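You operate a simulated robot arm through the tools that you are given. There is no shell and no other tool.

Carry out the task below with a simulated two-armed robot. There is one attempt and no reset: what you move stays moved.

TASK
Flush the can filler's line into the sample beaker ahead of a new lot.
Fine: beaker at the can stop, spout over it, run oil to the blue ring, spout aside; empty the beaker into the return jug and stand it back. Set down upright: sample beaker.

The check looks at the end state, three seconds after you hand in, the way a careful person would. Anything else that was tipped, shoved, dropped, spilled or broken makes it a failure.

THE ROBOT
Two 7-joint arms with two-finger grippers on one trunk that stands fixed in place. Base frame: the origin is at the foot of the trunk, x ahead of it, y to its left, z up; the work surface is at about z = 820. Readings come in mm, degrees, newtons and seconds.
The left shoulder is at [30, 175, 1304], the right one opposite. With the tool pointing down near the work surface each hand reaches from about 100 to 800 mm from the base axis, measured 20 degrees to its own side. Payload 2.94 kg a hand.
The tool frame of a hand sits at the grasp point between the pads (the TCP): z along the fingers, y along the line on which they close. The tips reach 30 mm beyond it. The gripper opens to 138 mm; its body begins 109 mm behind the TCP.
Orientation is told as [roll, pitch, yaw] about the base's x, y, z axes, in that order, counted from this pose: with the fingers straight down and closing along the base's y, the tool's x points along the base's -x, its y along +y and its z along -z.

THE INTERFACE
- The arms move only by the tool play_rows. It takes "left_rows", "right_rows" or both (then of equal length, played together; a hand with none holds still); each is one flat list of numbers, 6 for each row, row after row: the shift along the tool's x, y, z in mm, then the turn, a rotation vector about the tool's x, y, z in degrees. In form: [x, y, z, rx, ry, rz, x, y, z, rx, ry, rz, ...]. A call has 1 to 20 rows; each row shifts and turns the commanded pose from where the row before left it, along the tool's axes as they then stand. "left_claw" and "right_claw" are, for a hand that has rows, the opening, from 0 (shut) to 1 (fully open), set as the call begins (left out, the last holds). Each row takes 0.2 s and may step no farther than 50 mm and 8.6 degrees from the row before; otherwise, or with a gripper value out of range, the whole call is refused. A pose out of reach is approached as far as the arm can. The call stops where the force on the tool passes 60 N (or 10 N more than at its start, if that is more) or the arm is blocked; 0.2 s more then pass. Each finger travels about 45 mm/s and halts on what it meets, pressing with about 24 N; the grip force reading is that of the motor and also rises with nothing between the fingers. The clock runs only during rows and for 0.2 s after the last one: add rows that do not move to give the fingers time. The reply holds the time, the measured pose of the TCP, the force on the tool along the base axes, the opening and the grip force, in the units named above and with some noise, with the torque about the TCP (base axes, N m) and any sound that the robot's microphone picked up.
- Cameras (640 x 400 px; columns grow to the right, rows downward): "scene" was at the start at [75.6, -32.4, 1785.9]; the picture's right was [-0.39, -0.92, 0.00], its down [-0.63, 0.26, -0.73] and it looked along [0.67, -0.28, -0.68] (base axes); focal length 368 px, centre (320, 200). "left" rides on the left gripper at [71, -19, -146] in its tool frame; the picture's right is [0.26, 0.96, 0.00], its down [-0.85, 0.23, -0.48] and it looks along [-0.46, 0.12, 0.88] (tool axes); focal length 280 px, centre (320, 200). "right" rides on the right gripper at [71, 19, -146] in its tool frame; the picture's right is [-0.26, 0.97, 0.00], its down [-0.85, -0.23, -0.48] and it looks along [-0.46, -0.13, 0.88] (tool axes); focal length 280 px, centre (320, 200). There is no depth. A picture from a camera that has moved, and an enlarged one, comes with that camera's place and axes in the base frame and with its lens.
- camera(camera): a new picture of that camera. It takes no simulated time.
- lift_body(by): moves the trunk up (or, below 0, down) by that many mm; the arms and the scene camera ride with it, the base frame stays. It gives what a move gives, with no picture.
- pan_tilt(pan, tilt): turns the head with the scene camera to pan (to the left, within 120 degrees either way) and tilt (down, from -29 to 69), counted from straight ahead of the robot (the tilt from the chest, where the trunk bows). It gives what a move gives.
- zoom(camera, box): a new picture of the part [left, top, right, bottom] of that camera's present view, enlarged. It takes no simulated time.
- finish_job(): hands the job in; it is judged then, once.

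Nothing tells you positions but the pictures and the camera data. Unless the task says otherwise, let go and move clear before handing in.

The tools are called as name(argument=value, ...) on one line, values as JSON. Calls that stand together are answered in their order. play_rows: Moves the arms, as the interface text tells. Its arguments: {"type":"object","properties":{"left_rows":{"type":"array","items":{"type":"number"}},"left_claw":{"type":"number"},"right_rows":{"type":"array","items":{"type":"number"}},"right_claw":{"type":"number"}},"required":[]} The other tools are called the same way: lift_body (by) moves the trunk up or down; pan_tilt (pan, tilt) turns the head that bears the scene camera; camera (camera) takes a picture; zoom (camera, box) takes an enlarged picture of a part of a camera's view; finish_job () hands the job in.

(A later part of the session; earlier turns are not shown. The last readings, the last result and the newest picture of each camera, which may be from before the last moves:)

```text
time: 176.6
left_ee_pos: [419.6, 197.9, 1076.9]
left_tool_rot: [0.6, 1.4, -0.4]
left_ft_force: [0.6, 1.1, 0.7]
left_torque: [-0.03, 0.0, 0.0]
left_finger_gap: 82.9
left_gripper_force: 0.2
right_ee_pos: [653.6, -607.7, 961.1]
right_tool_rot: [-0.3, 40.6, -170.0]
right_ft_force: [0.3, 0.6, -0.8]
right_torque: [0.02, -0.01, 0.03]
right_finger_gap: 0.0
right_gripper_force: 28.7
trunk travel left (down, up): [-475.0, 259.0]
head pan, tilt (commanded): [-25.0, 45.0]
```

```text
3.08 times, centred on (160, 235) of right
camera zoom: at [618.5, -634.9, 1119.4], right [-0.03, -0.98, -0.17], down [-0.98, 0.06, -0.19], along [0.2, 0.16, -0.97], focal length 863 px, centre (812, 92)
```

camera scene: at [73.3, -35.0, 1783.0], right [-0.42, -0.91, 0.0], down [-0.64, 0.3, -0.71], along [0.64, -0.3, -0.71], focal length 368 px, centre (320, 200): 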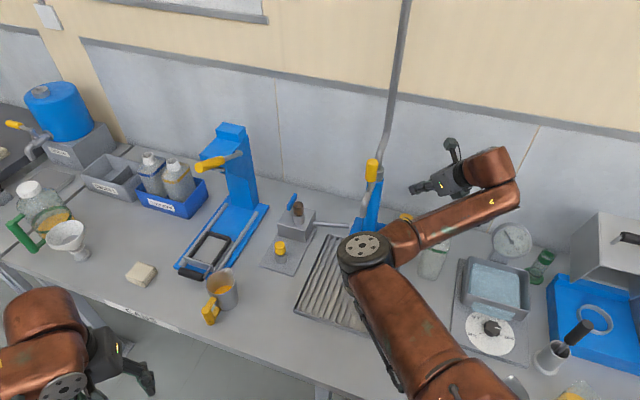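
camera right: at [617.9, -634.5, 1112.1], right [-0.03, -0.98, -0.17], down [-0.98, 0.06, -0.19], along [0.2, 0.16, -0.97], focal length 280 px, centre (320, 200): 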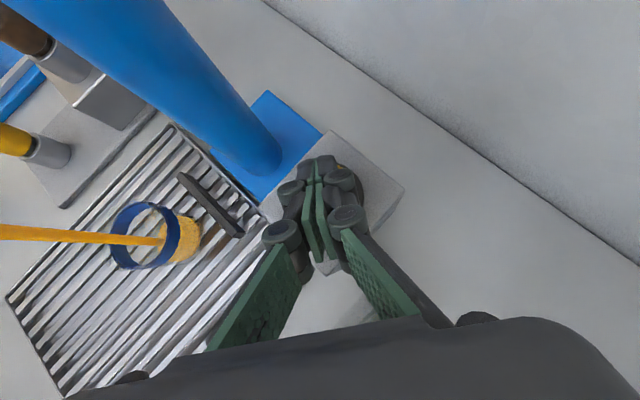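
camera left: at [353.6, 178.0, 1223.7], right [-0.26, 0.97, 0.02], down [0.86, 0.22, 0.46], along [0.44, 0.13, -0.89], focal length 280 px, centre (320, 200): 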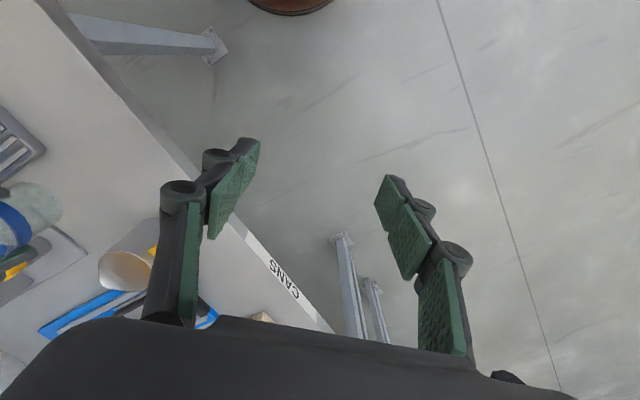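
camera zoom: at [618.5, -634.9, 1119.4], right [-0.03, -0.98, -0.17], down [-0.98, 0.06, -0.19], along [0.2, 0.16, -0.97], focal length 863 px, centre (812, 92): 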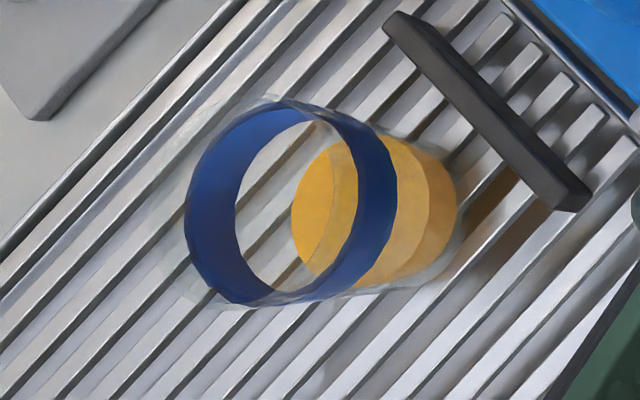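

It rose about 14 mm; about 27 mm more will reach the middle of the ring. I press for about 1.6 s, then check.

play_rows(right_rows=[-5.4, 0, 6.4, 0, 0, 0, 0, 0, 0, 0, 0, 0, 0, 0, 0, 0, 0, 0, 0, 0, 0, 0, 0, 0, 0, 0, 0, 0, 0, 0, 0, 0, 0, 0, 0, 0, 0, 0, 0, 0, 0, 0, 0, 0, 0, 0, 0, 0, 5.4, 0, -6.4, 0, 0, 0])

zoom(camera="scene", box=[330, 235, 390, 285])

zoom(camera="right", box=[90, 170, 230, 300])

```text
time: 178.6
left_ee_pos: [420.0, 197.2, 1077.1]
left_tool_rot: [0.7, 1.4, -0.4]
left_ft_force: [-0.1, 0.1, 0.5]
left_torque: [0.0, -0.02, -0.01]
left_finger_gap: 82.6
left_gripper_force: 0.0
right_ee_pos: [654.7, -606.6, 962.8]
right_tool_rot: [-0.3, 40.5, -170.1]
right_ft_force: [0.5, -0.1, -0.2]
right_torque: [-0.01, 0.0, 0.0]
right_finger_gap: 0.2
right_gripper_force: 27.9
trunk travel left (down, up): [-475.0, 259.0]
head pan, tilt (commanded): [-25.0, 45.0]
```

```text
8.00 times, centred on (360, 260) of scene
camera zoom: at [72.9, -34.3, 1783.0], right [-0.42, -0.91, 0.0], down [-0.64, 0.3, -0.71], along [0.64, -0.3, -0.71], focal length 2946 px, centre (0, -280)
```

zoom: 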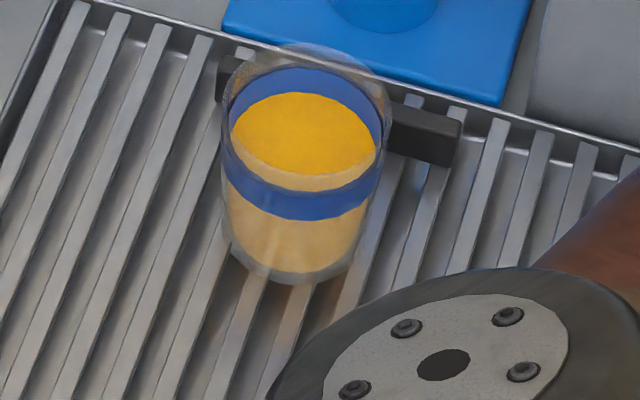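

```text
3.08 times, centred on (160, 235) of right
camera zoom: at [618.6, -634.2, 1119.9], right [-0.03, -0.98, -0.17], down [-0.98, 0.06, -0.19], along [0.2, 0.17, -0.97], focal length 863 px, centre (812, 92)
```

zoom: 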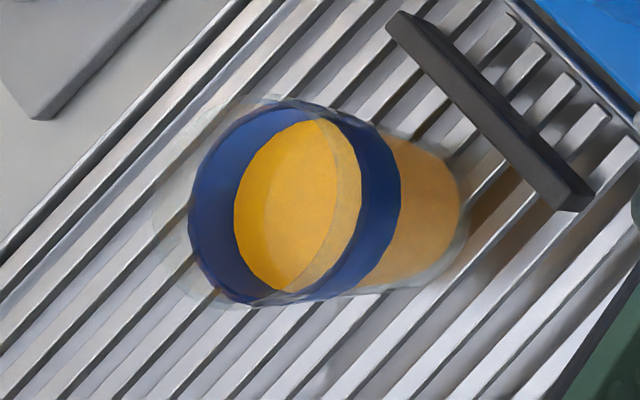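

The level is just inside the ring's lower edge. A short burst (about 0.4 s) will bring it to mid-ring.

play_rows(right_rows=[-5.4, 0, 6.4, 0, 0, 0, 0, 0, 0, 0, 0, 0, 0, 0, 0, 0, 0, 0, 5.4, 0, -6.4, 0, 0, 0])

zoom(camera="scene", box=[330, 235, 390, 285])

zoom(camera="right", box=[90, 170, 230, 300])

```text
time: 179.6
left_ee_pos: [420.9, 197.1, 1077.3]
left_tool_rot: [0.7, 1.4, -0.4]
left_ft_force: [-0.2, -0.3, -0.7]
left_torque: [-0.03, 0.03, 0.01]
left_finger_gap: 82.9
left_gripper_force: 0.0
right_ee_pos: [654.4, -607.5, 962.3]
right_tool_rot: [-0.1, 40.6, -170.2]
right_ft_force: [-0.6, 0.5, -0.8]
right_torque: [-0.02, -0.03, -0.01]
right_finger_gap: 0.0
right_gripper_force: 28.6
trunk travel left (down, up): [-475.0, 259.0]
head pan, tilt (commanded): [-25.0, 45.0]
```

```text
8.00 times, centred on (360, 260) of scene
camera zoom: at [72.8, -34.4, 1783.0], right [-0.42, -0.91, 0.0], down [-0.64, 0.3, -0.71], along [0.64, -0.3, -0.71], focal length 2946 px, centre (0, -280)
```

zoom: 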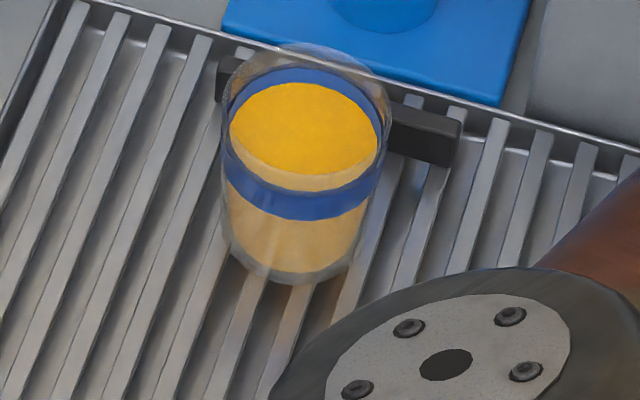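

```text
3.08 times, centred on (160, 235) of right
camera zoom: at [618.6, -634.9, 1119.7], right [-0.03, -0.98, -0.17], down [-0.98, 0.06, -0.19], along [0.2, 0.16, -0.97], focal length 863 px, centre (812, 92)
```

zoom: 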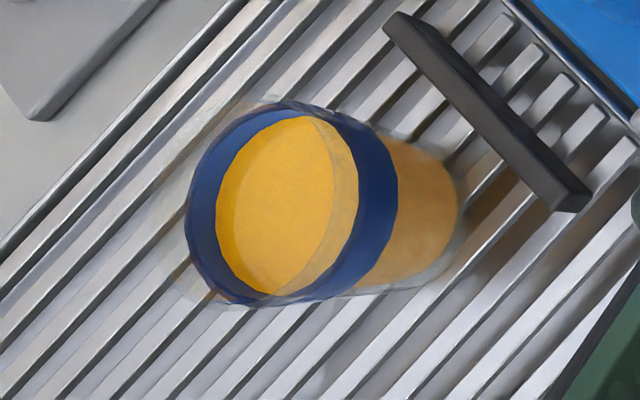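

The oil now stands at the middle of the blue ring and the flow is off. Next: spout aside. I raise the hand from the button and go back above the spout handle.

play_rows(right_rows=[26, 0, -30.4, 0, 0, 0, 26, 0, -30.4, 0, 0, 0, 26, 0, -30.4, 0, 0, 0, 26, 0, -30.4, 0, 0, 0, 26, 0, -30.4, 0, 0, 0, 26, 0, -30.4, 0, 0, 0, 26, 0, -30.4, 0, 0, 0, 26, 0, -30.4, 0, 0, 0, 8, -36, 6.9, 0, 0, 0, 8, -36, 6.9, 0, 0, 0, 8, -36, 6.9, 0, 0, 0, 8, -36, 6.9, 0, 0, 0])

play_rows(right_rows=[0, 0, 0, -5.17, 0, 6.03, 0, 0, 0, -5.17, 0, 6.03, 0, 0, 0, -5.17, 0, 6.03, 0, 0, 0, -5.17, 0, 6.03, 0, 0, 0, -5.17, 0, 6.03, 0, 0, 0, -5.17, 0, 6.03, 0, 0, 0, -5.17, 0, 6.03, 0, 0, 0, -5.17, 0, 6.03])

camera(camera="right")

```text
time: 182.2
left_ee_pos: [420.9, 199.0, 1077.6]
left_tool_rot: [0.6, 1.3, -0.4]
left_ft_force: [-0.6, -0.1, -0.2]
left_torque: [-0.01, 0.01, -0.03]
left_finger_gap: 82.9
left_gripper_force: 0.2
right_ee_pos: [670.2, -456.4, 1283.9]
right_tool_rot: [-0.2, 40.6, -170.0]
right_ft_force: [-0.1, -0.2, 1.2]
right_torque: [-0.03, 0.01, -0.04]
right_finger_gap: 0.0
right_gripper_force: 28.5
trunk travel left (down, up): [-475.0, 259.0]
head pan, tilt (commanded): [-25.0, 45.0]
```

```text
time: 184.0
left_ee_pos: [421.9, 198.1, 1076.0]
left_tool_rot: [0.7, 1.4, -0.4]
left_ft_force: [0.2, -0.5, 0.0]
left_torque: [0.04, 0.02, -0.03]
left_finger_gap: 82.7
left_gripper_force: 0.0
right_ee_pos: [669.5, -457.4, 1283.1]
right_tool_rot: [-0.2, 40.6, 126.4]
right_ft_force: [-0.5, 0.2, 0.2]
right_torque: [-0.03, 0.03, -0.01]
right_finger_gap: 0.0
right_gripper_force: 28.7
trunk travel left (down, up): [-475.0, 259.0]
head pan, tilt (commanded): [-25.0, 45.0]
```

```text
taken
camera right: at [631.2, -437.9, 1441.0], right [-0.9, -0.41, -0.17], down [-0.38, 0.91, -0.19], along [0.23, -0.11, -0.97], focal length 280 px, centre (320, 200)
```

right: 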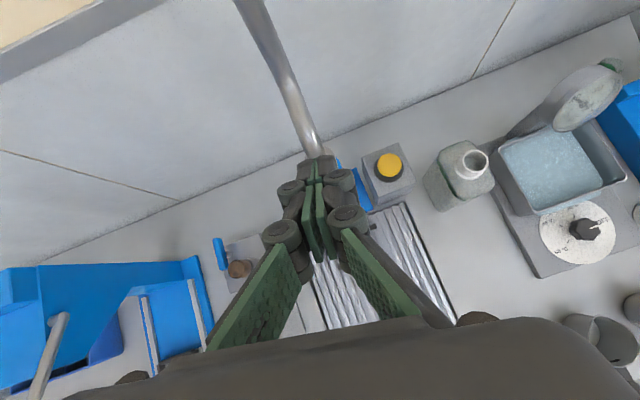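

play_rows(right_rows=[0, 0, 0, 0, 6.82, 0, 0, 0, 0, 0, 6.82, 0, 0, 0, 0, 0, 6.82, 0, 0, 0, 0, 0, 6.82, 0, 0, 0, 0, 0, 6.82, 0, 0, 0, 0, 0, 0, 0], right_claw=0.5)

camera(camera="right")

```text
time: 185.4
left_ee_pos: [420.9, 197.7, 1077.4]
left_tool_rot: [0.7, 1.5, -0.4]
left_ft_force: [0.4, 0.0, -0.9]
left_torque: [-0.02, 0.02, 0.02]
left_finger_gap: 82.8
left_gripper_force: 0.1
right_ee_pos: [669.3, -458.8, 1284.9]
right_tool_rot: [-0.6, 74.7, 125.9]
right_ft_force: [-0.1, 0.2, -0.1]
right_torque: [-0.01, 0.01, -0.01]
right_finger_gap: 68.9
right_gripper_force: 0.0
trunk travel left (down, up): [-475.0, 259.0]
head pan, tilt (commanded): [-25.0, 45.0]
```

```text
taken
camera right: at [582.3, -372.6, 1390.6], right [-0.82, -0.52, -0.26], down [-0.22, 0.69, -0.69], along [0.53, -0.51, -0.67], focal length 280 px, centre (320, 200)
```

right: 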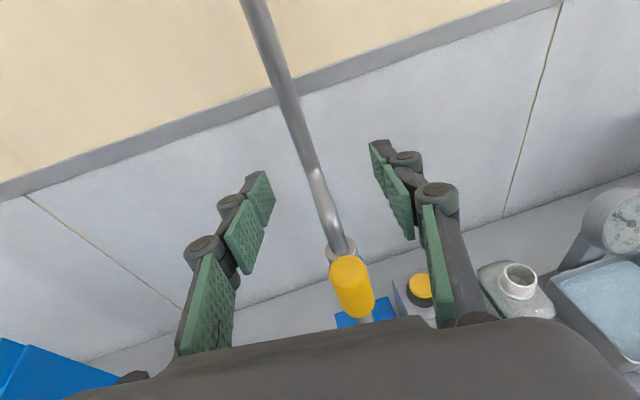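

play_rows(right_rows=[-2.6, 0, -9.65, 0, 0, 0, -20, 0, 5.5, 0, 0, 0, -20, 0, 5.5, 0, 0, 0])

camera(camera="right")

```text
time: 186.2
left_ee_pos: [420.6, 197.9, 1077.4]
left_tool_rot: [0.7, 1.4, -0.3]
left_ft_force: [1.3, 0.5, 0.2]
left_torque: [0.01, -0.02, -0.01]
left_finger_gap: 82.7
left_gripper_force: 0.1
right_ee_pos: [663.3, -450.0, 1242.6]
right_tool_rot: [-0.6, 74.8, 125.9]
right_ft_force: [0.0, -0.6, -0.3]
right_torque: [0.0, -0.01, 0.01]
right_finger_gap: 69.0
right_gripper_force: 0.3
trunk travel left (down, up): [-475.0, 259.0]
head pan, tilt (commanded): [-25.0, 45.0]
```

```text
taken
camera right: at [575.9, -364.0, 1349.2], right [-0.82, -0.52, -0.26], down [-0.22, 0.69, -0.69], along [0.53, -0.51, -0.67], focal length 280 px, centre (320, 200)
```

right: 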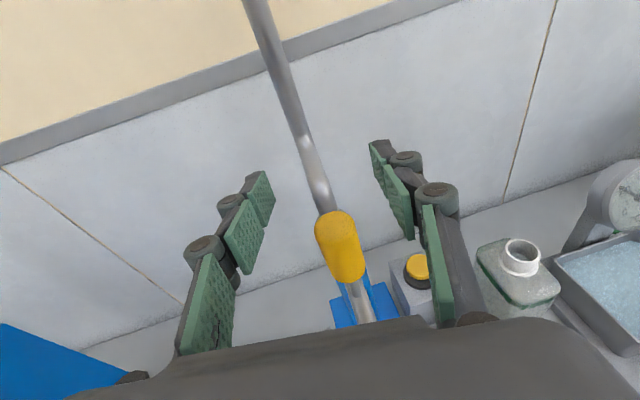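

play_rows(right_rows=[-22.5, 0, 6.2, 0, 0, 0, -22.5, 0, 6.2, 0, 0, 0, -22.5, 0, 6.2, 0, 0, 0])

camera(camera="right")

```text
time: 187.2
left_ee_pos: [420.7, 198.2, 1078.2]
left_tool_rot: [0.6, 1.3, -0.4]
left_ft_force: [-0.5, 0.4, -0.2]
left_torque: [0.0, 0.02, 0.0]
left_finger_gap: 82.7
left_gripper_force: 0.1
right_ee_pos: [663.8, -466.5, 1198.7]
right_tool_rot: [-4.1, 76.7, 121.4]
right_ft_force: [0.6, 0.3, -0.5]
right_torque: [0.01, 0.02, 0.01]
right_finger_gap: 69.1
right_gripper_force: 0.0
trunk travel left (down, up): [-475.0, 259.0]
head pan, tilt (commanded): [-25.0, 45.0]
stopped in row 3 (right hand): the arm was blocked; the commanded pose is now the measured one
```

```text
taken
camera right: at [575.6, -376.3, 1300.6], right [-0.82, -0.51, -0.27], down [-0.18, 0.68, -0.71], along [0.55, -0.54, -0.65], focal length 280 px, centre (320, 200)
```

right: 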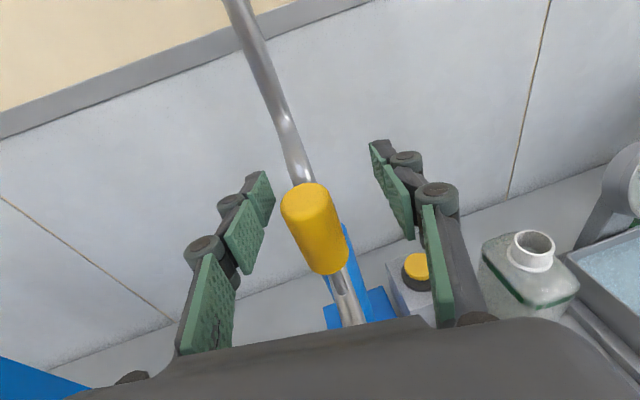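

The elbow touched the robot's own chest on the way down (no load on the hand). I back up 40 mm to the good pose and lower the trunk instead, which carries the hand down without changing the arm's posture.

play_rows(right_rows=[18.3, -4.4, -11.5, 0.44, -0.95, -0.5, 18.3, -4.4, -11.5, 0.44, -0.95, -0.5, 0, 0, 0, 0, 0, 0])

lift_body(by=-40)

camera(camera="right")

```text
time: 188.0
left_ee_pos: [422.2, 198.1, 1078.6]
left_tool_rot: [0.6, 1.5, -0.4]
left_ft_force: [-1.4, 0.2, 0.1]
left_torque: [0.02, -0.01, -0.02]
left_finger_gap: 83.1
left_gripper_force: 0.0
right_ee_pos: [665.1, -445.7, 1236.4]
right_tool_rot: [-0.5, 74.6, 126.2]
right_ft_force: [-0.7, -0.1, -0.3]
right_torque: [0.01, 0.01, -0.03]
right_finger_gap: 69.1
right_gripper_force: 0.0
trunk travel left (down, up): [-475.0, 259.0]
head pan, tilt (commanded): [-25.0, 45.0]
```

```text
time: 188.8
left_ee_pos: [420.3, 196.9, 1037.8]
left_tool_rot: [0.7, 1.4, -0.5]
left_ft_force: [0.5, -0.7, 0.4]
left_torque: [-0.01, -0.03, 0.01]
left_finger_gap: 83.0
left_gripper_force: 0.0
right_ee_pos: [663.1, -447.5, 1196.1]
right_tool_rot: [-0.7, 74.6, 126.0]
right_ft_force: [0.0, -0.2, -0.3]
right_torque: [-0.02, 0.0, -0.03]
right_finger_gap: 68.9
right_gripper_force: 0.0
trunk travel left (down, up): [-435.0, 299.0]
head pan, tilt (commanded): [-25.0, 45.0]
```

```text
taken
camera right: at [575.9, -362.2, 1304.0], right [-0.81, -0.52, -0.26], down [-0.22, 0.69, -0.69], along [0.54, -0.51, -0.68], focal length 280 px, centre (320, 200)
```

right: 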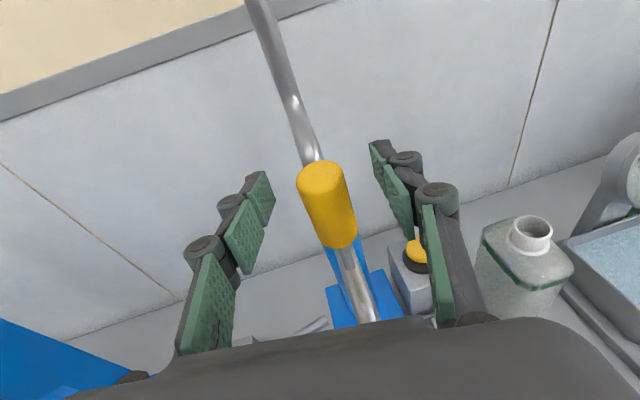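

lift_body(by=-20)

camera(camera="right")

```text
time: 189.5
left_ee_pos: [418.5, 198.5, 1017.0]
left_tool_rot: [0.7, 1.4, -0.4]
left_ft_force: [0.1, 0.1, 0.9]
left_torque: [-0.01, -0.01, 0.0]
left_finger_gap: 82.6
left_gripper_force: 0.0
right_ee_pos: [663.4, -447.8, 1176.1]
right_tool_rot: [-0.8, 74.6, 126.0]
right_ft_force: [0.4, -0.7, 0.5]
right_torque: [0.03, 0.03, 0.03]
right_finger_gap: 69.0
right_gripper_force: 0.1
trunk travel left (down, up): [-415.0, 319.0]
head pan, tilt (commanded): [-25.0, 45.0]
```

```text
taken
camera right: at [575.7, -362.3, 1283.9], right [-0.82, -0.52, -0.26], down [-0.22, 0.69, -0.69], along [0.54, -0.51, -0.68], focal length 280 px, centre (320, 200)
```

right: 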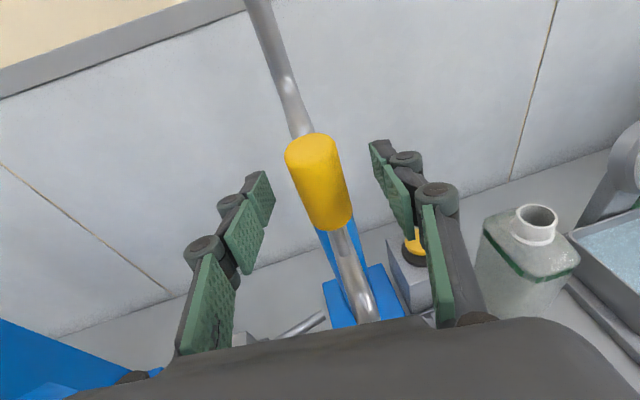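

Now gripping the handle again.

play_rows(right_rows=[0, 0, 0, 0, 0, 0, 0, 0, 0, 0, 0, 0, 0, 0, 0, 0, 0, 0, 0, 0, 0, 0, 0, 0, 0, 0, 0, 0, 0, 0], right_claw=0.1)

play_rows(right_rows=[-0.08, -9.97, -0.27, 0, 0, 0, 0.22, -10, 0.81, 0, 0, 0, 0.52, -9.89, 1.9, 0, 0, 0, 0.81, -9.66, 2.95, 0, 0, 0])

camera(camera="right")

```text
time: 190.7
left_ee_pos: [420.8, 198.1, 1017.0]
left_tool_rot: [0.7, 1.4, -0.5]
left_ft_force: [-1.4, 0.0, -0.5]
left_torque: [0.01, 0.04, 0.01]
left_finger_gap: 83.0
left_gripper_force: 0.0
right_ee_pos: [664.9, -447.6, 1175.2]
right_tool_rot: [-0.6, 74.6, 126.0]
right_ft_force: [-1.6, -0.1, 0.3]
right_torque: [-0.03, 0.03, -0.17]
right_finger_gap: 28.1
right_gripper_force: 45.0
trunk travel left (down, up): [-415.0, 319.0]
head pan, tilt (commanded): [-25.0, 45.0]
```

```text
time: 191.7
left_ee_pos: [418.3, 197.5, 1018.3]
left_tool_rot: [0.7, 1.3, -0.4]
left_ft_force: [0.6, 0.5, 0.7]
left_torque: [0.01, -0.02, -0.03]
left_finger_gap: 82.7
left_gripper_force: 0.0
right_ee_pos: [696.8, -428.2, 1175.7]
right_tool_rot: [-0.9, 74.5, 125.8]
right_ft_force: [-16.8, 2.4, -0.7]
right_torque: [0.12, 0.46, -1.45]
right_finger_gap: 27.9
right_gripper_force: 44.9
trunk travel left (down, up): [-415.0, 319.0]
head pan, tilt (commanded): [-25.0, 45.0]
```

```text
taken
camera right: at [609.4, -343.2, 1283.8], right [-0.82, -0.52, -0.26], down [-0.22, 0.69, -0.69], along [0.54, -0.51, -0.68], focal length 280 px, centre (320, 200)
```

right: 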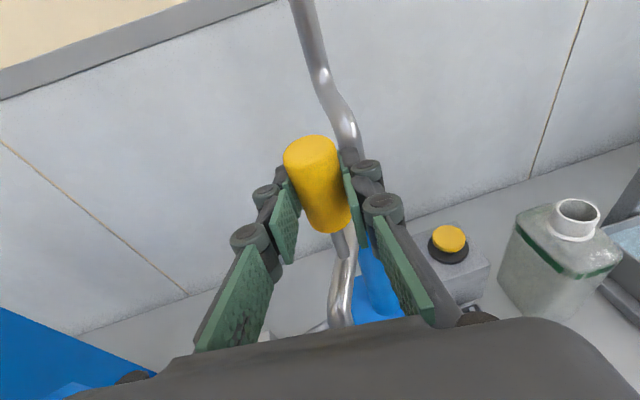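

The spout is swinging back. I continue along the arc to its original position.

play_rows(right_rows=[0.96, -9.31, 3.51, 0, 0, 0, 1.22, -8.85, 4.48, 0, 0, 0, 1.49, -8.27, 5.43, 0, 0, 0, 1.72, -7.59, 6.27, 0, 0, 0])

play_rows(right_rows=[1.93, -6.81, 7.05, 0, 0, 0, 2.12, -5.95, 7.76, 0, 0, 0, 2.28, -5.01, 8.35, 0, 0, 0, 2.42, -4.01, 8.84, 0, 0, 0])

camera(camera="right")

zoom(camera="scene", box=[260, 110, 440, 290])

```text
time: 192.7
left_ee_pos: [420.3, 197.0, 1018.4]
left_tool_rot: [0.6, 1.4, -0.3]
left_ft_force: [-0.4, -0.4, 0.1]
left_torque: [0.01, -0.02, 0.02]
left_finger_gap: 82.9
left_gripper_force: 0.0
right_ee_pos: [737.8, -424.0, 1176.4]
right_tool_rot: [-0.6, 74.6, 126.1]
right_ft_force: [-6.7, -4.7, -1.7]
right_torque: [-0.14, 0.52, -0.57]
right_finger_gap: 28.0
right_gripper_force: 45.1
trunk travel left (down, up): [-415.0, 319.0]
head pan, tilt (commanded): [-25.0, 45.0]
```

```text
time: 193.7
left_ee_pos: [420.1, 197.0, 1017.1]
left_tool_rot: [0.7, 1.5, -0.3]
left_ft_force: [0.8, 0.4, 0.0]
left_torque: [-0.01, 0.0, 0.02]
left_finger_gap: 83.1
left_gripper_force: 0.1
right_ee_pos: [774.8, -439.1, 1176.8]
right_tool_rot: [-0.7, 74.6, 125.9]
right_ft_force: [-9.8, -1.1, -3.3]
right_torque: [-0.02, 0.18, -0.71]
right_finger_gap: 28.7
right_gripper_force: 45.2
trunk travel left (down, up): [-415.0, 319.0]
head pan, tilt (commanded): [-25.0, 45.0]
```

```text
taken
camera right: at [687.2, -353.1, 1284.0], right [-0.82, -0.52, -0.26], down [-0.22, 0.69, -0.69], along [0.53, -0.51, -0.68], focal length 280 px, centre (320, 200)
```

right: 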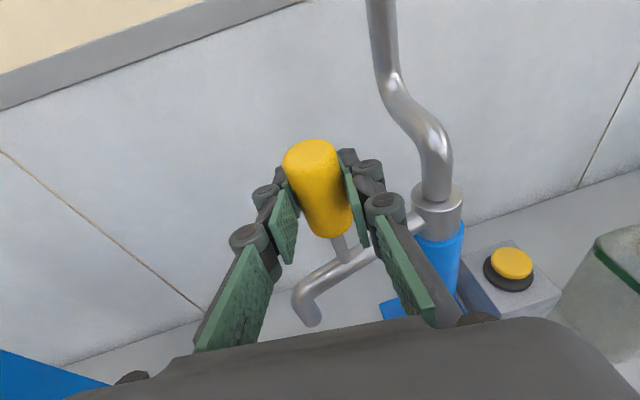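

```text
2.22 times, centred on (350, 200) of scene
camera zoom: at [89.1, -34.6, 1723.1], right [-0.42, -0.91, 0.0], down [-0.64, 0.3, -0.71], along [0.64, -0.3, -0.71], focal length 818 px, centre (253, 200)
```

zoom: 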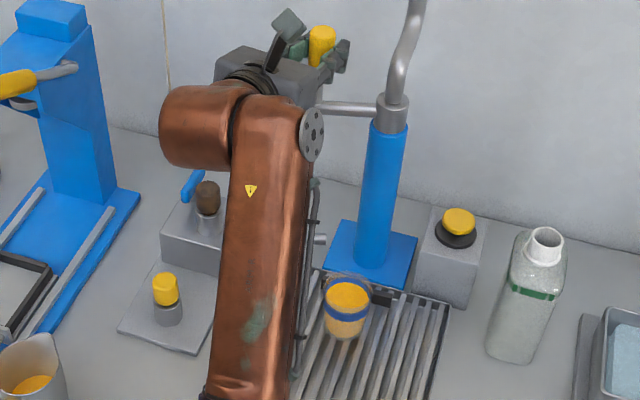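

play_rows(right_rows=[0.8, -1.2, 3, 0, 0, 0, 0, 0, 0, 0, 0, 0])

play_rows(right_rows=[0, 0, 0, 0, 0, 0, 0, 0, 0, 0, 0, 0, 0, 0, 0, 0, 0, 0, 0, 0, 0, 0, 0, 0], right_claw=0.5)

play_rows(right_rows=[-4, 0, -16, 0, 0, 0, -5, 0, -20, 0, 0, 0, -5, 0, -20, 0, 0, 0, -3, 0, -12, 0, 0, 0])

camera(camera="right")

```text
time: 194.3
left_ee_pos: [418.4, 198.6, 1018.9]
left_tool_rot: [0.6, 1.3, -0.4]
left_ft_force: [0.5, 1.0, 0.8]
left_torque: [0.03, 0.01, -0.01]
left_finger_gap: 83.0
left_gripper_force: 0.1
right_ee_pos: [775.1, -438.8, 1176.8]
right_tool_rot: [-0.7, 74.5, 125.9]
right_ft_force: [-35.8, 11.9, -10.4]
right_torque: [0.05, 0.54, -0.39]
right_finger_gap: 28.6
right_gripper_force: 45.0
trunk travel left (down, up): [-415.0, 319.0]
head pan, tilt (commanded): [-25.0, 45.0]
```

```text
time: 195.3
left_ee_pos: [419.7, 198.2, 1017.6]
left_tool_rot: [0.7, 1.5, -0.4]
left_ft_force: [-0.9, 0.5, 0.2]
left_torque: [-0.01, -0.01, -0.01]
left_finger_gap: 82.8
left_gripper_force: 0.1
right_ee_pos: [778.6, -440.1, 1175.6]
right_tool_rot: [-0.7, 74.6, 126.1]
right_ft_force: [0.0, -1.8, 0.2]
right_torque: [-0.01, 0.0, -0.01]
right_finger_gap: 68.9
right_gripper_force: 0.2
trunk travel left (down, up): [-415.0, 319.0]
head pan, tilt (commanded): [-25.0, 45.0]
```

```text
time: 196.3
left_ee_pos: [419.7, 198.1, 1016.4]
left_tool_rot: [0.7, 1.4, -0.3]
left_ft_force: [0.5, 0.1, -0.1]
left_torque: [0.0, -0.02, 0.0]
left_finger_gap: 82.6
left_gripper_force: 0.1
right_ee_pos: [736.1, -384.6, 1178.6]
right_tool_rot: [-0.4, 74.5, 126.1]
right_ft_force: [-0.1, 0.7, -0.1]
right_torque: [-0.01, 0.04, 0.01]
right_finger_gap: 69.0
right_gripper_force: 0.0
trunk travel left (down, up): [-415.0, 319.0]
head pan, tilt (commanded): [-25.0, 45.0]
```

```text
taken
camera right: at [649.0, -298.6, 1285.6], right [-0.82, -0.52, -0.25], down [-0.22, 0.69, -0.69], along [0.53, -0.51, -0.68], focal length 280 px, centre (320, 200)
```

right: 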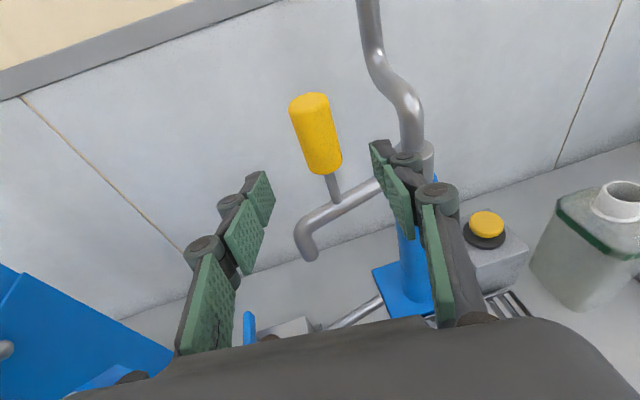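

The spout is back aside against its stop. Now I fetch the filled beaker: first back off and bring the fingers nearly upright (15°).

play_rows(right_rows=[-8, 0, -29, 0, 0, 0, -8, 0, -29, 0, 0, 0, 0, 0, 0, 0, -8.5, 0, 0, 0, 0, 0, -8.5, 0, 0, 0, 0, 0, -8.5, 0, 0, 0, 0, 0, -8.5, 0, 0, 0, 0, 0, -8.5, 0, 0, 0, 0, 0, -8.5, 0, 0, 0, 0, 0, -8.5, 0], right_claw=0.68)

camera(camera="right")

camera(camera="scene")

```text
time: 198.3
left_ee_pos: [420.1, 196.2, 1017.7]
left_tool_rot: [0.7, 1.5, -0.4]
left_ft_force: [0.6, 0.3, 0.5]
left_torque: [0.0, -0.03, 0.02]
left_finger_gap: 82.6
left_gripper_force: 0.0
right_ee_pos: [701.1, -335.8, 1176.6]
right_tool_rot: [-0.2, 14.9, 126.8]
right_ft_force: [0.2, -0.6, -0.1]
right_torque: [-0.01, 0.04, -0.01]
right_finger_gap: 93.7
right_gripper_force: 0.2
trunk travel left (down, up): [-415.0, 319.0]
head pan, tilt (commanded): [-25.0, 45.0]
```

```text
taken
camera right: at [704.4, -373.3, 1336.2], right [-0.92, -0.37, -0.07], down [-0.38, 0.89, 0.24], along [-0.03, 0.25, -0.97], focal length 280 px, centre (320, 200)
```

right: 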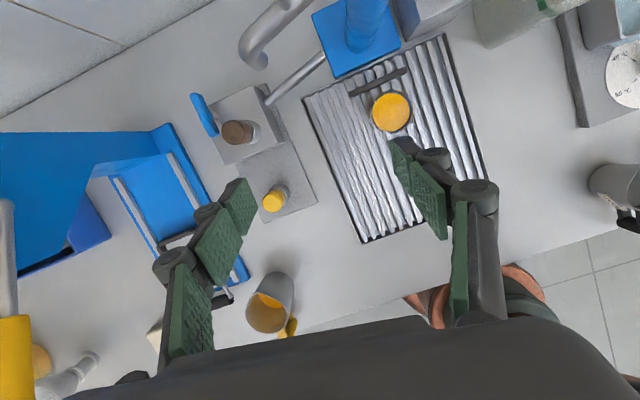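

```text
taken
camera scene: at [91.1, -35.4, 1723.0], right [-0.42, -0.91, 0.0], down [-0.64, 0.3, -0.71], along [0.64, -0.3, -0.71], focal length 368 px, centre (320, 200)
```

scene: 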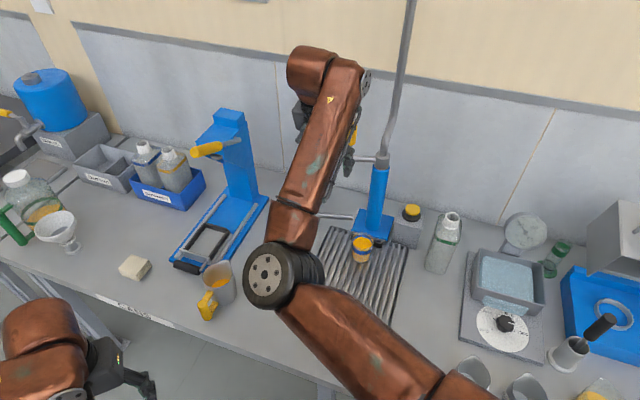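

I line up the yaw with the stop bar and move above the filled beaker.

play_rows(right_rows=[0, 0, 0, 1.81, 0, -6.76, -4.1, 21.1, 33.3, 0, 0, 0, -4.1, 21.1, 33.3, 0, 0, 0, -4.1, 21.1, 33.3, 0, 0, 0, -4.1, 21.1, 33.3, 0, 0, 0, -4.1, 21.1, 33.3, 0, 0, 0])

camera(camera="right")

zoom(camera="right", box=[240, 60, 400, 200])

```text
time: 199.7
left_ee_pos: [420.3, 197.3, 1017.3]
left_tool_rot: [0.8, 1.4, -0.5]
left_ft_force: [0.5, 0.0, -0.4]
left_torque: [0.01, 0.06, 0.0]
left_finger_gap: 82.5
left_gripper_force: 0.0
right_ee_pos: [641.2, -425.9, 1010.0]
right_tool_rot: [-0.1, 15.1, 133.7]
right_ft_force: [-0.2, -0.6, -0.6]
right_torque: [0.02, 0.03, -0.03]
right_finger_gap: 93.9
right_gripper_force: 0.2
trunk travel left (down, up): [-415.0, 319.0]
head pan, tilt (commanded): [-25.0, 45.0]
```

```text
taken
camera right: at [648.2, -461.5, 1169.5], right [-0.87, -0.48, -0.07], down [-0.49, 0.84, 0.24], along [-0.06, 0.24, -0.97], focal length 280 px, centre (320, 200)
```

right: 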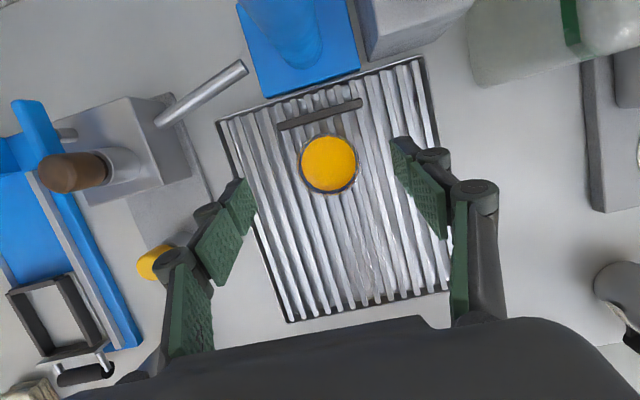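

```text
2.86 times, centred on (320, 130) of right
camera zoom: at [648.2, -461.5, 1169.5], right [-0.87, -0.48, -0.07], down [-0.49, 0.84, 0.24], along [-0.06, 0.24, -0.97], focal length 801 px, centre (320, 400)
```

zoom: 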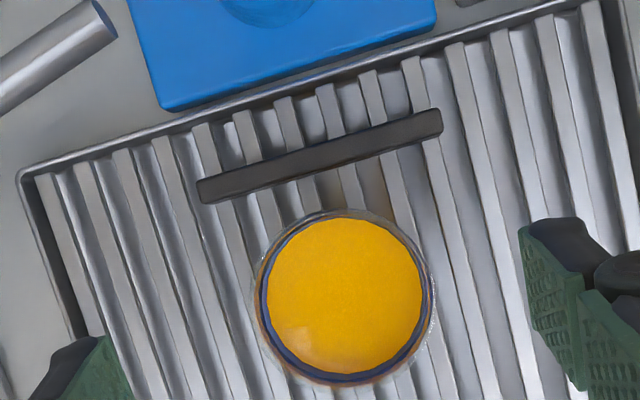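

The beaker is 4 mm ahead and 2 mm to the side of the grasp axis. I descend around it, pausing before the end to re-check.

play_rows(right_rows=[-6.3, 0.7, 30.5, 0, 0, 0, -7.5, 0.7, 30.5, 0, 0, 0, -7.5, 0.5, 30.5, 0, 0, 0])

zoom(camera="right", box=[220, 80, 420, 280])

zoom(camera="scene", box=[290, 170, 450, 320])

```text
time: 200.5
left_ee_pos: [420.8, 197.6, 1017.3]
left_tool_rot: [0.7, 1.5, -0.4]
left_ft_force: [0.5, 0.3, 0.7]
left_torque: [0.02, 0.05, -0.02]
left_finger_gap: 82.9
left_gripper_force: 0.2
right_ee_pos: [642.8, -428.7, 915.4]
right_tool_rot: [-0.2, 15.1, 133.7]
right_ft_force: [-0.6, -0.5, -0.6]
right_torque: [-0.01, -0.02, -0.02]
right_finger_gap: 93.7
right_gripper_force: 0.1
trunk travel left (down, up): [-415.0, 319.0]
head pan, tilt (commanded): [-25.0, 45.0]
```

```text
2.00 times, centred on (320, 180) of right
camera zoom: at [650.7, -464.6, 1074.7], right [-0.87, -0.48, -0.07], down [-0.49, 0.84, 0.24], along [-0.06, 0.24, -0.97], focal length 561 px, centre (320, 240)
```

zoom: 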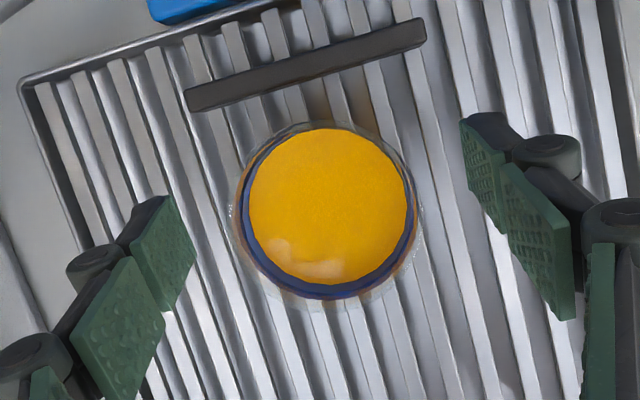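

```text
2.67 times, centred on (370, 245) of scene
camera zoom: at [91.4, -34.9, 1723.0], right [-0.42, -0.91, 0.0], down [-0.64, 0.3, -0.71], along [0.64, -0.3, -0.71], focal length 982 px, centre (187, 80)
```

zoom: 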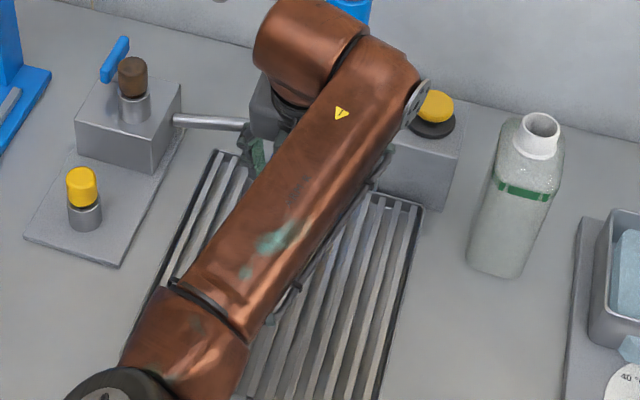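

play_rows(right_rows=[-4, 1.2, 15, 0, 0, 0, -4, 0.8, 15, 0, 0, 0, 0, 0, 0, 0, 0, 0])

zoom(camera="right", box=[220, 80, 420, 280])

```text
time: 201.3
left_ee_pos: [420.5, 198.5, 1016.8]
left_tool_rot: [0.6, 1.5, -0.3]
left_ft_force: [-0.9, 0.1, -0.1]
left_torque: [0.02, 0.02, -0.04]
left_finger_gap: 82.9
left_gripper_force: 0.0
right_ee_pos: [642.5, -427.6, 885.6]
right_tool_rot: [-0.1, 15.1, 133.6]
right_ft_force: [0.0, -0.5, 0.1]
right_torque: [-0.04, 0.0, 0.02]
right_finger_gap: 93.7
right_gripper_force: 0.0
trunk travel left (down, up): [-415.0, 319.0]
head pan, tilt (commanded): [-25.0, 45.0]
```

```text
2.00 times, centred on (320, 180) of right
camera zoom: at [649.2, -465.1, 1045.5], right [-0.87, -0.48, -0.07], down [-0.49, 0.84, 0.24], along [-0.06, 0.24, -0.97], focal length 561 px, centre (320, 240)
```

zoom: 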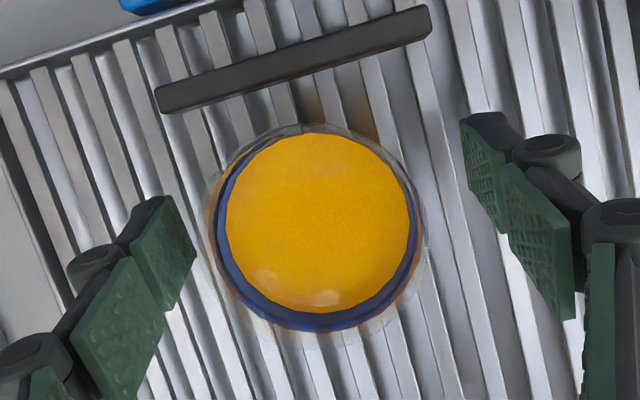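

Centred. I close the fingers on the filled beaker.

play_rows(right_rows=[0, 0, 0, 0, 0, 0, 0, 0, 0, 0, 0, 0, 0, 0, 0, 0, 0, 0, 0, 0, 0, 0, 0, 0, 0, 0, 0, 0, 0, 0, 0, 0, 0, 0, 0, 0], right_claw=0.25)

play_rows(right_rows=[2.1, 0, -7.7, 0, 0, 0, 2.6, 0, -9.7, 0, 0, 0, 5.2, 0, -19.3, 0, 0, 0, 5.2, 0, -19.3, 0, 0, 0])

camera(camera="right")

```text
time: 202.7
left_ee_pos: [419.7, 198.1, 1018.2]
left_tool_rot: [0.8, 1.4, -0.4]
left_ft_force: [-0.2, -0.5, -0.1]
left_torque: [0.0, -0.01, 0.01]
left_finger_gap: 82.6
left_gripper_force: 0.0
right_ee_pos: [641.4, -429.0, 885.8]
right_tool_rot: [-0.2, 15.1, 133.6]
right_ft_force: [1.4, 0.2, 1.6]
right_torque: [0.05, -0.1, 0.04]
right_finger_gap: 62.1
right_gripper_force: 24.2
trunk travel left (down, up): [-415.0, 319.0]
head pan, tilt (commanded): [-25.0, 45.0]
```

```text
time: 203.7
left_ee_pos: [419.7, 197.4, 1018.8]
left_tool_rot: [0.8, 1.4, -0.4]
left_ft_force: [0.3, 0.5, 1.0]
left_torque: [-0.01, 0.0, -0.02]
left_finger_gap: 82.7
left_gripper_force: 0.0
right_ee_pos: [640.5, -431.4, 945.8]
right_tool_rot: [0.0, 15.1, 133.6]
right_ft_force: [-0.1, 0.9, -1.5]
right_torque: [0.03, -0.01, 0.02]
right_finger_gap: 62.1
right_gripper_force: 23.7
trunk travel left (down, up): [-415.0, 319.0]
head pan, tilt (commanded): [-25.0, 45.0]
```

```text
taken
camera right: at [648.2, -466.6, 1104.3], right [-0.87, -0.48, -0.07], down [-0.48, 0.84, 0.24], along [-0.06, 0.24, -0.97], focal length 280 px, centre (320, 200)
```

right: 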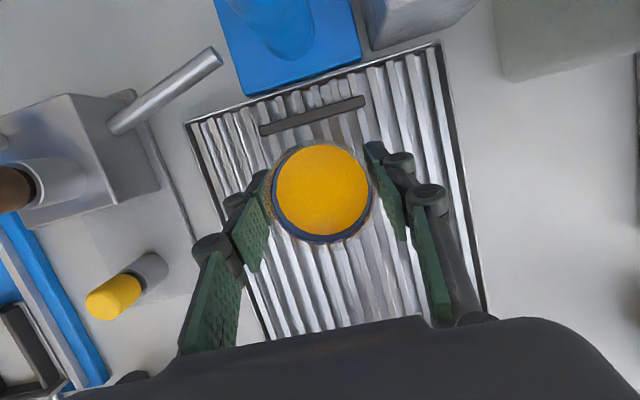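

The full beaker is lifted cleanly (no drips). I carry it gently up and away from the column, then turn the hand slowly toward the jug.

play_rows(right_rows=[-5.4, -1, -21.2, 0, 0, 0, -5.4, -1, -21.2, 0, 0, 0, -5.4, -1, -21.2, 0, 0, 0, -5.4, -1, -21.2, 0, 0, 0, -5.4, -1, -21.2, 0, 0, 0, -5.4, -1, -21.2, 0, 0, 0])

play_rows(right_rows=[0, 0, 0, 1.56, 0, -5.79, 0, 0, 0, 1.56, 0, -5.79, 0, 0, 0, 1.56, 0, -5.79, 0, 0, 0, 1.56, 0, -5.79, 0, 0, 0, 1.56, 0, -5.79, 0, 0, 0, 1.56, 0, -5.79, 0, 0, 0, 1.56, 0, -5.79, 0, 0, 0, 1.56, 0, -5.79, 0, 0, 0, 1.56, 0, -5.79, 0, 0, 0, 1.56, 0, -5.79, 0, 0, 0, 1.56, 0, -5.79, 0, 0, 0, 1.56, 0, -5.79, 0, 0, 0, 1.56, 0, -5.79, 0, 0, 0, 1.56, 0, -5.79, 0, 0, 0, 1.56, 0, -5.79, 0, 0, 0, 1.56, 0, -5.79])

camera(camera="scene")

camera(camera="right")

```text
time: 205.1
left_ee_pos: [420.0, 197.0, 1017.4]
left_tool_rot: [0.7, 1.4, -0.4]
left_ft_force: [0.4, -0.5, -0.1]
left_torque: [0.0, -0.01, -0.05]
left_finger_gap: 83.0
left_gripper_force: 0.0
right_ee_pos: [599.8, -380.0, 1058.5]
right_tool_rot: [-0.2, 15.1, 133.6]
right_ft_force: [0.4, 0.2, -1.2]
right_torque: [0.0, -0.02, -0.02]
right_finger_gap: 62.0
right_gripper_force: 24.1
trunk travel left (down, up): [-415.0, 319.0]
head pan, tilt (commanded): [-25.0, 45.0]
```

```text
time: 208.5
left_ee_pos: [421.1, 196.7, 1017.5]
left_tool_rot: [0.7, 1.4, -0.3]
left_ft_force: [0.3, 0.2, -0.3]
left_torque: [-0.02, -0.03, -0.02]
left_finger_gap: 82.8
left_gripper_force: 0.1
right_ee_pos: [600.5, -379.2, 1059.3]
right_tool_rot: [0.2, 15.2, -130.1]
right_ft_force: [-0.3, -0.2, -2.6]
right_torque: [0.02, -0.01, 0.02]
right_finger_gap: 62.0
right_gripper_force: 23.8
trunk travel left (down, up): [-415.0, 319.0]
head pan, tilt (commanded): [-25.0, 45.0]
```

```text
taken
camera scene: at [91.1, -34.4, 1723.0], right [-0.42, -0.91, 0.0], down [-0.64, 0.3, -0.71], along [0.64, -0.3, -0.71], focal length 368 px, centre (320, 200)
```

scene: 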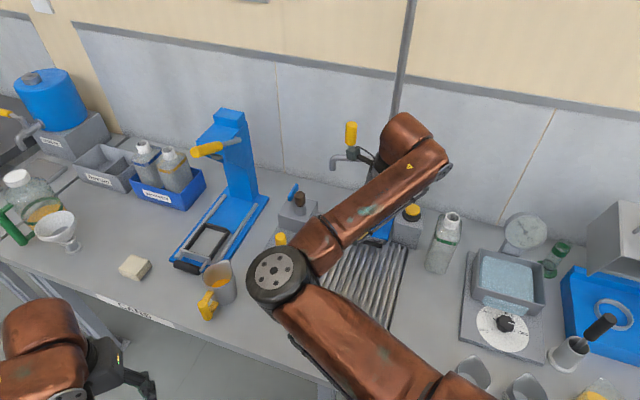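

```text
taken
camera right: at [635.9, -369.4, 1218.4], right [0.57, -0.82, -0.07], down [-0.79, -0.57, 0.24], along [-0.23, -0.08, -0.97], focal length 280 px, centre (320, 200)
```

right: 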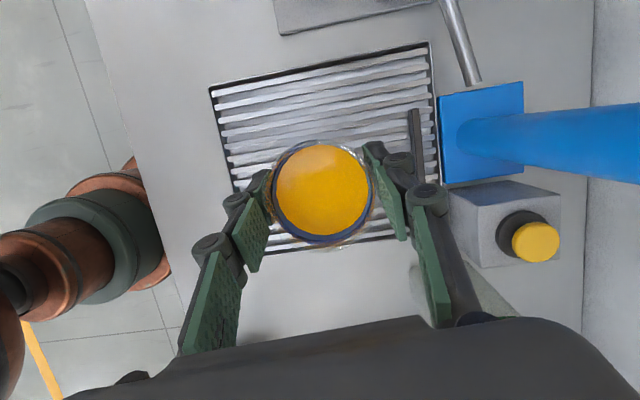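

Turning smoothly. I finish the turn (fingers toward the jug side) and carry the beaker to a point right of the jug, still well above everything.

play_rows(right_rows=[0, 0, 0, 1.63, 0, -6.03, 0, 0, 0, 1.63, 0, -6.03, 0, 0, 0, 1.63, 0, -6.03, 0, 0, 0, 1.63, 0, -6.03, 0, 0, 0, 1.63, 0, -6.03, 0, 0, 0, 1.63, 0, -6.03, 0, 0, 0, 1.63, 0, -6.03, 0, 0, 0, 1.63, 0, -6.03])

```text
time: 210.3
left_ee_pos: [420.6, 198.0, 1017.1]
left_tool_rot: [0.7, 1.3, -0.4]
left_ft_force: [-0.2, 0.6, -0.2]
left_torque: [0.03, 0.02, -0.01]
left_finger_gap: 82.7
left_gripper_force: 0.0
right_ee_pos: [601.4, -380.0, 1057.4]
right_tool_rot: [-0.1, 15.2, -80.6]
right_ft_force: [-0.7, -0.4, -2.0]
right_torque: [0.02, 0.01, -0.01]
right_finger_gap: 62.2
right_gripper_force: 23.4
trunk travel left (down, up): [-415.0, 319.0]
head pan, tilt (commanded): [-25.0, 45.0]
```

play_rows(right_rows=[10, 5.4, 2.6, 0, 0, 0, 17.4, 9.4, 4.5, 0, 0, 0, 17.4, 9.4, 4.5, 0, 0, 0, 17.4, 9.4, 4.5, 0, 0, 0, 17.4, 9.4, 4.5, 0, 0, 0, 17.4, 9.4, 4.5, 0, 0, 0, 17.4, 9.4, 4.5, 0, 0, 0, 17.4, 9.4, 4.5, 0, 0, 0, 17.4, 9.4, 4.5, 0, 0, 0, 17.4, 9.4, 4.5, 0, 0, 0, 17.4, 9.4, 4.5, 0, 0, 0, 17.4, 9.4, 4.5, 0, 0, 0, 17.4, 9.4, 4.5, 0, 0, 0, 17.4, 9.4, 4.5, 0, 0, 0, 8, 4.3, 2, 0, 0, 0])

camera(camera="right")

camera(camera="scene")

```text
time: 213.5
left_ee_pos: [420.7, 197.7, 1017.7]
left_tool_rot: [0.6, 1.4, -0.4]
left_ft_force: [-0.1, 0.4, -0.4]
left_torque: [-0.04, 0.01, -0.01]
left_finger_gap: 82.8
left_gripper_force: 0.1
right_ee_pos: [689.8, -108.8, 1060.4]
right_tool_rot: [0.1, 15.1, -80.4]
right_ft_force: [0.4, 0.8, -2.1]
right_torque: [-0.02, 0.02, 0.0]
right_finger_gap: 62.0
right_gripper_force: 24.0
trunk travel left (down, up): [-415.0, 319.0]
head pan, tilt (commanded): [-25.0, 45.0]
```

```text
taken
camera right: at [703.7, -76.2, 1220.4], right [0.99, -0.09, -0.07], down [-0.07, -0.97, 0.24], along [-0.09, -0.23, -0.97], focal length 280 px, centre (320, 200)
```

right: 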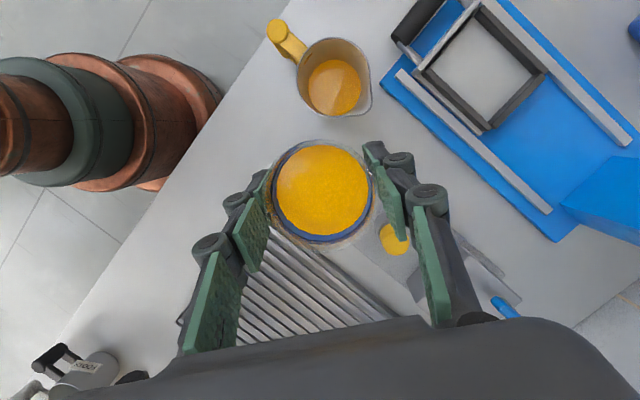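

```text
taken
camera scene: at [91.1, -33.9, 1723.0], right [-0.42, -0.91, 0.0], down [-0.64, 0.3, -0.71], along [0.64, -0.3, -0.71], focal length 368 px, centre (320, 200)
```

scene: 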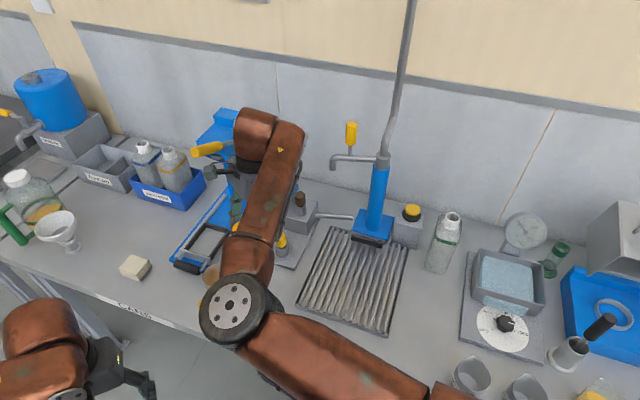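

The jug is in view right ahead of the beaker. I zoom to measure it relative to the hand.

zoom(camera="right", box=[250, 0, 430, 130])

```text
3.08 times, centred on (340, 65) of right
camera zoom: at [703.7, -76.2, 1220.4], right [0.99, -0.09, -0.07], down [-0.07, -0.97, 0.24], along [-0.09, -0.23, -0.97], focal length 863 px, centre (258, 615)
```

zoom: 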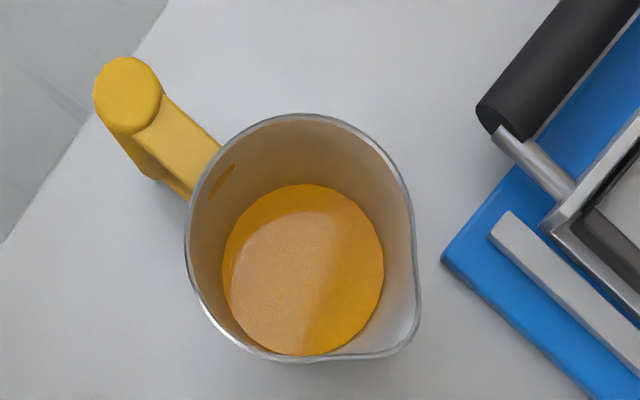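

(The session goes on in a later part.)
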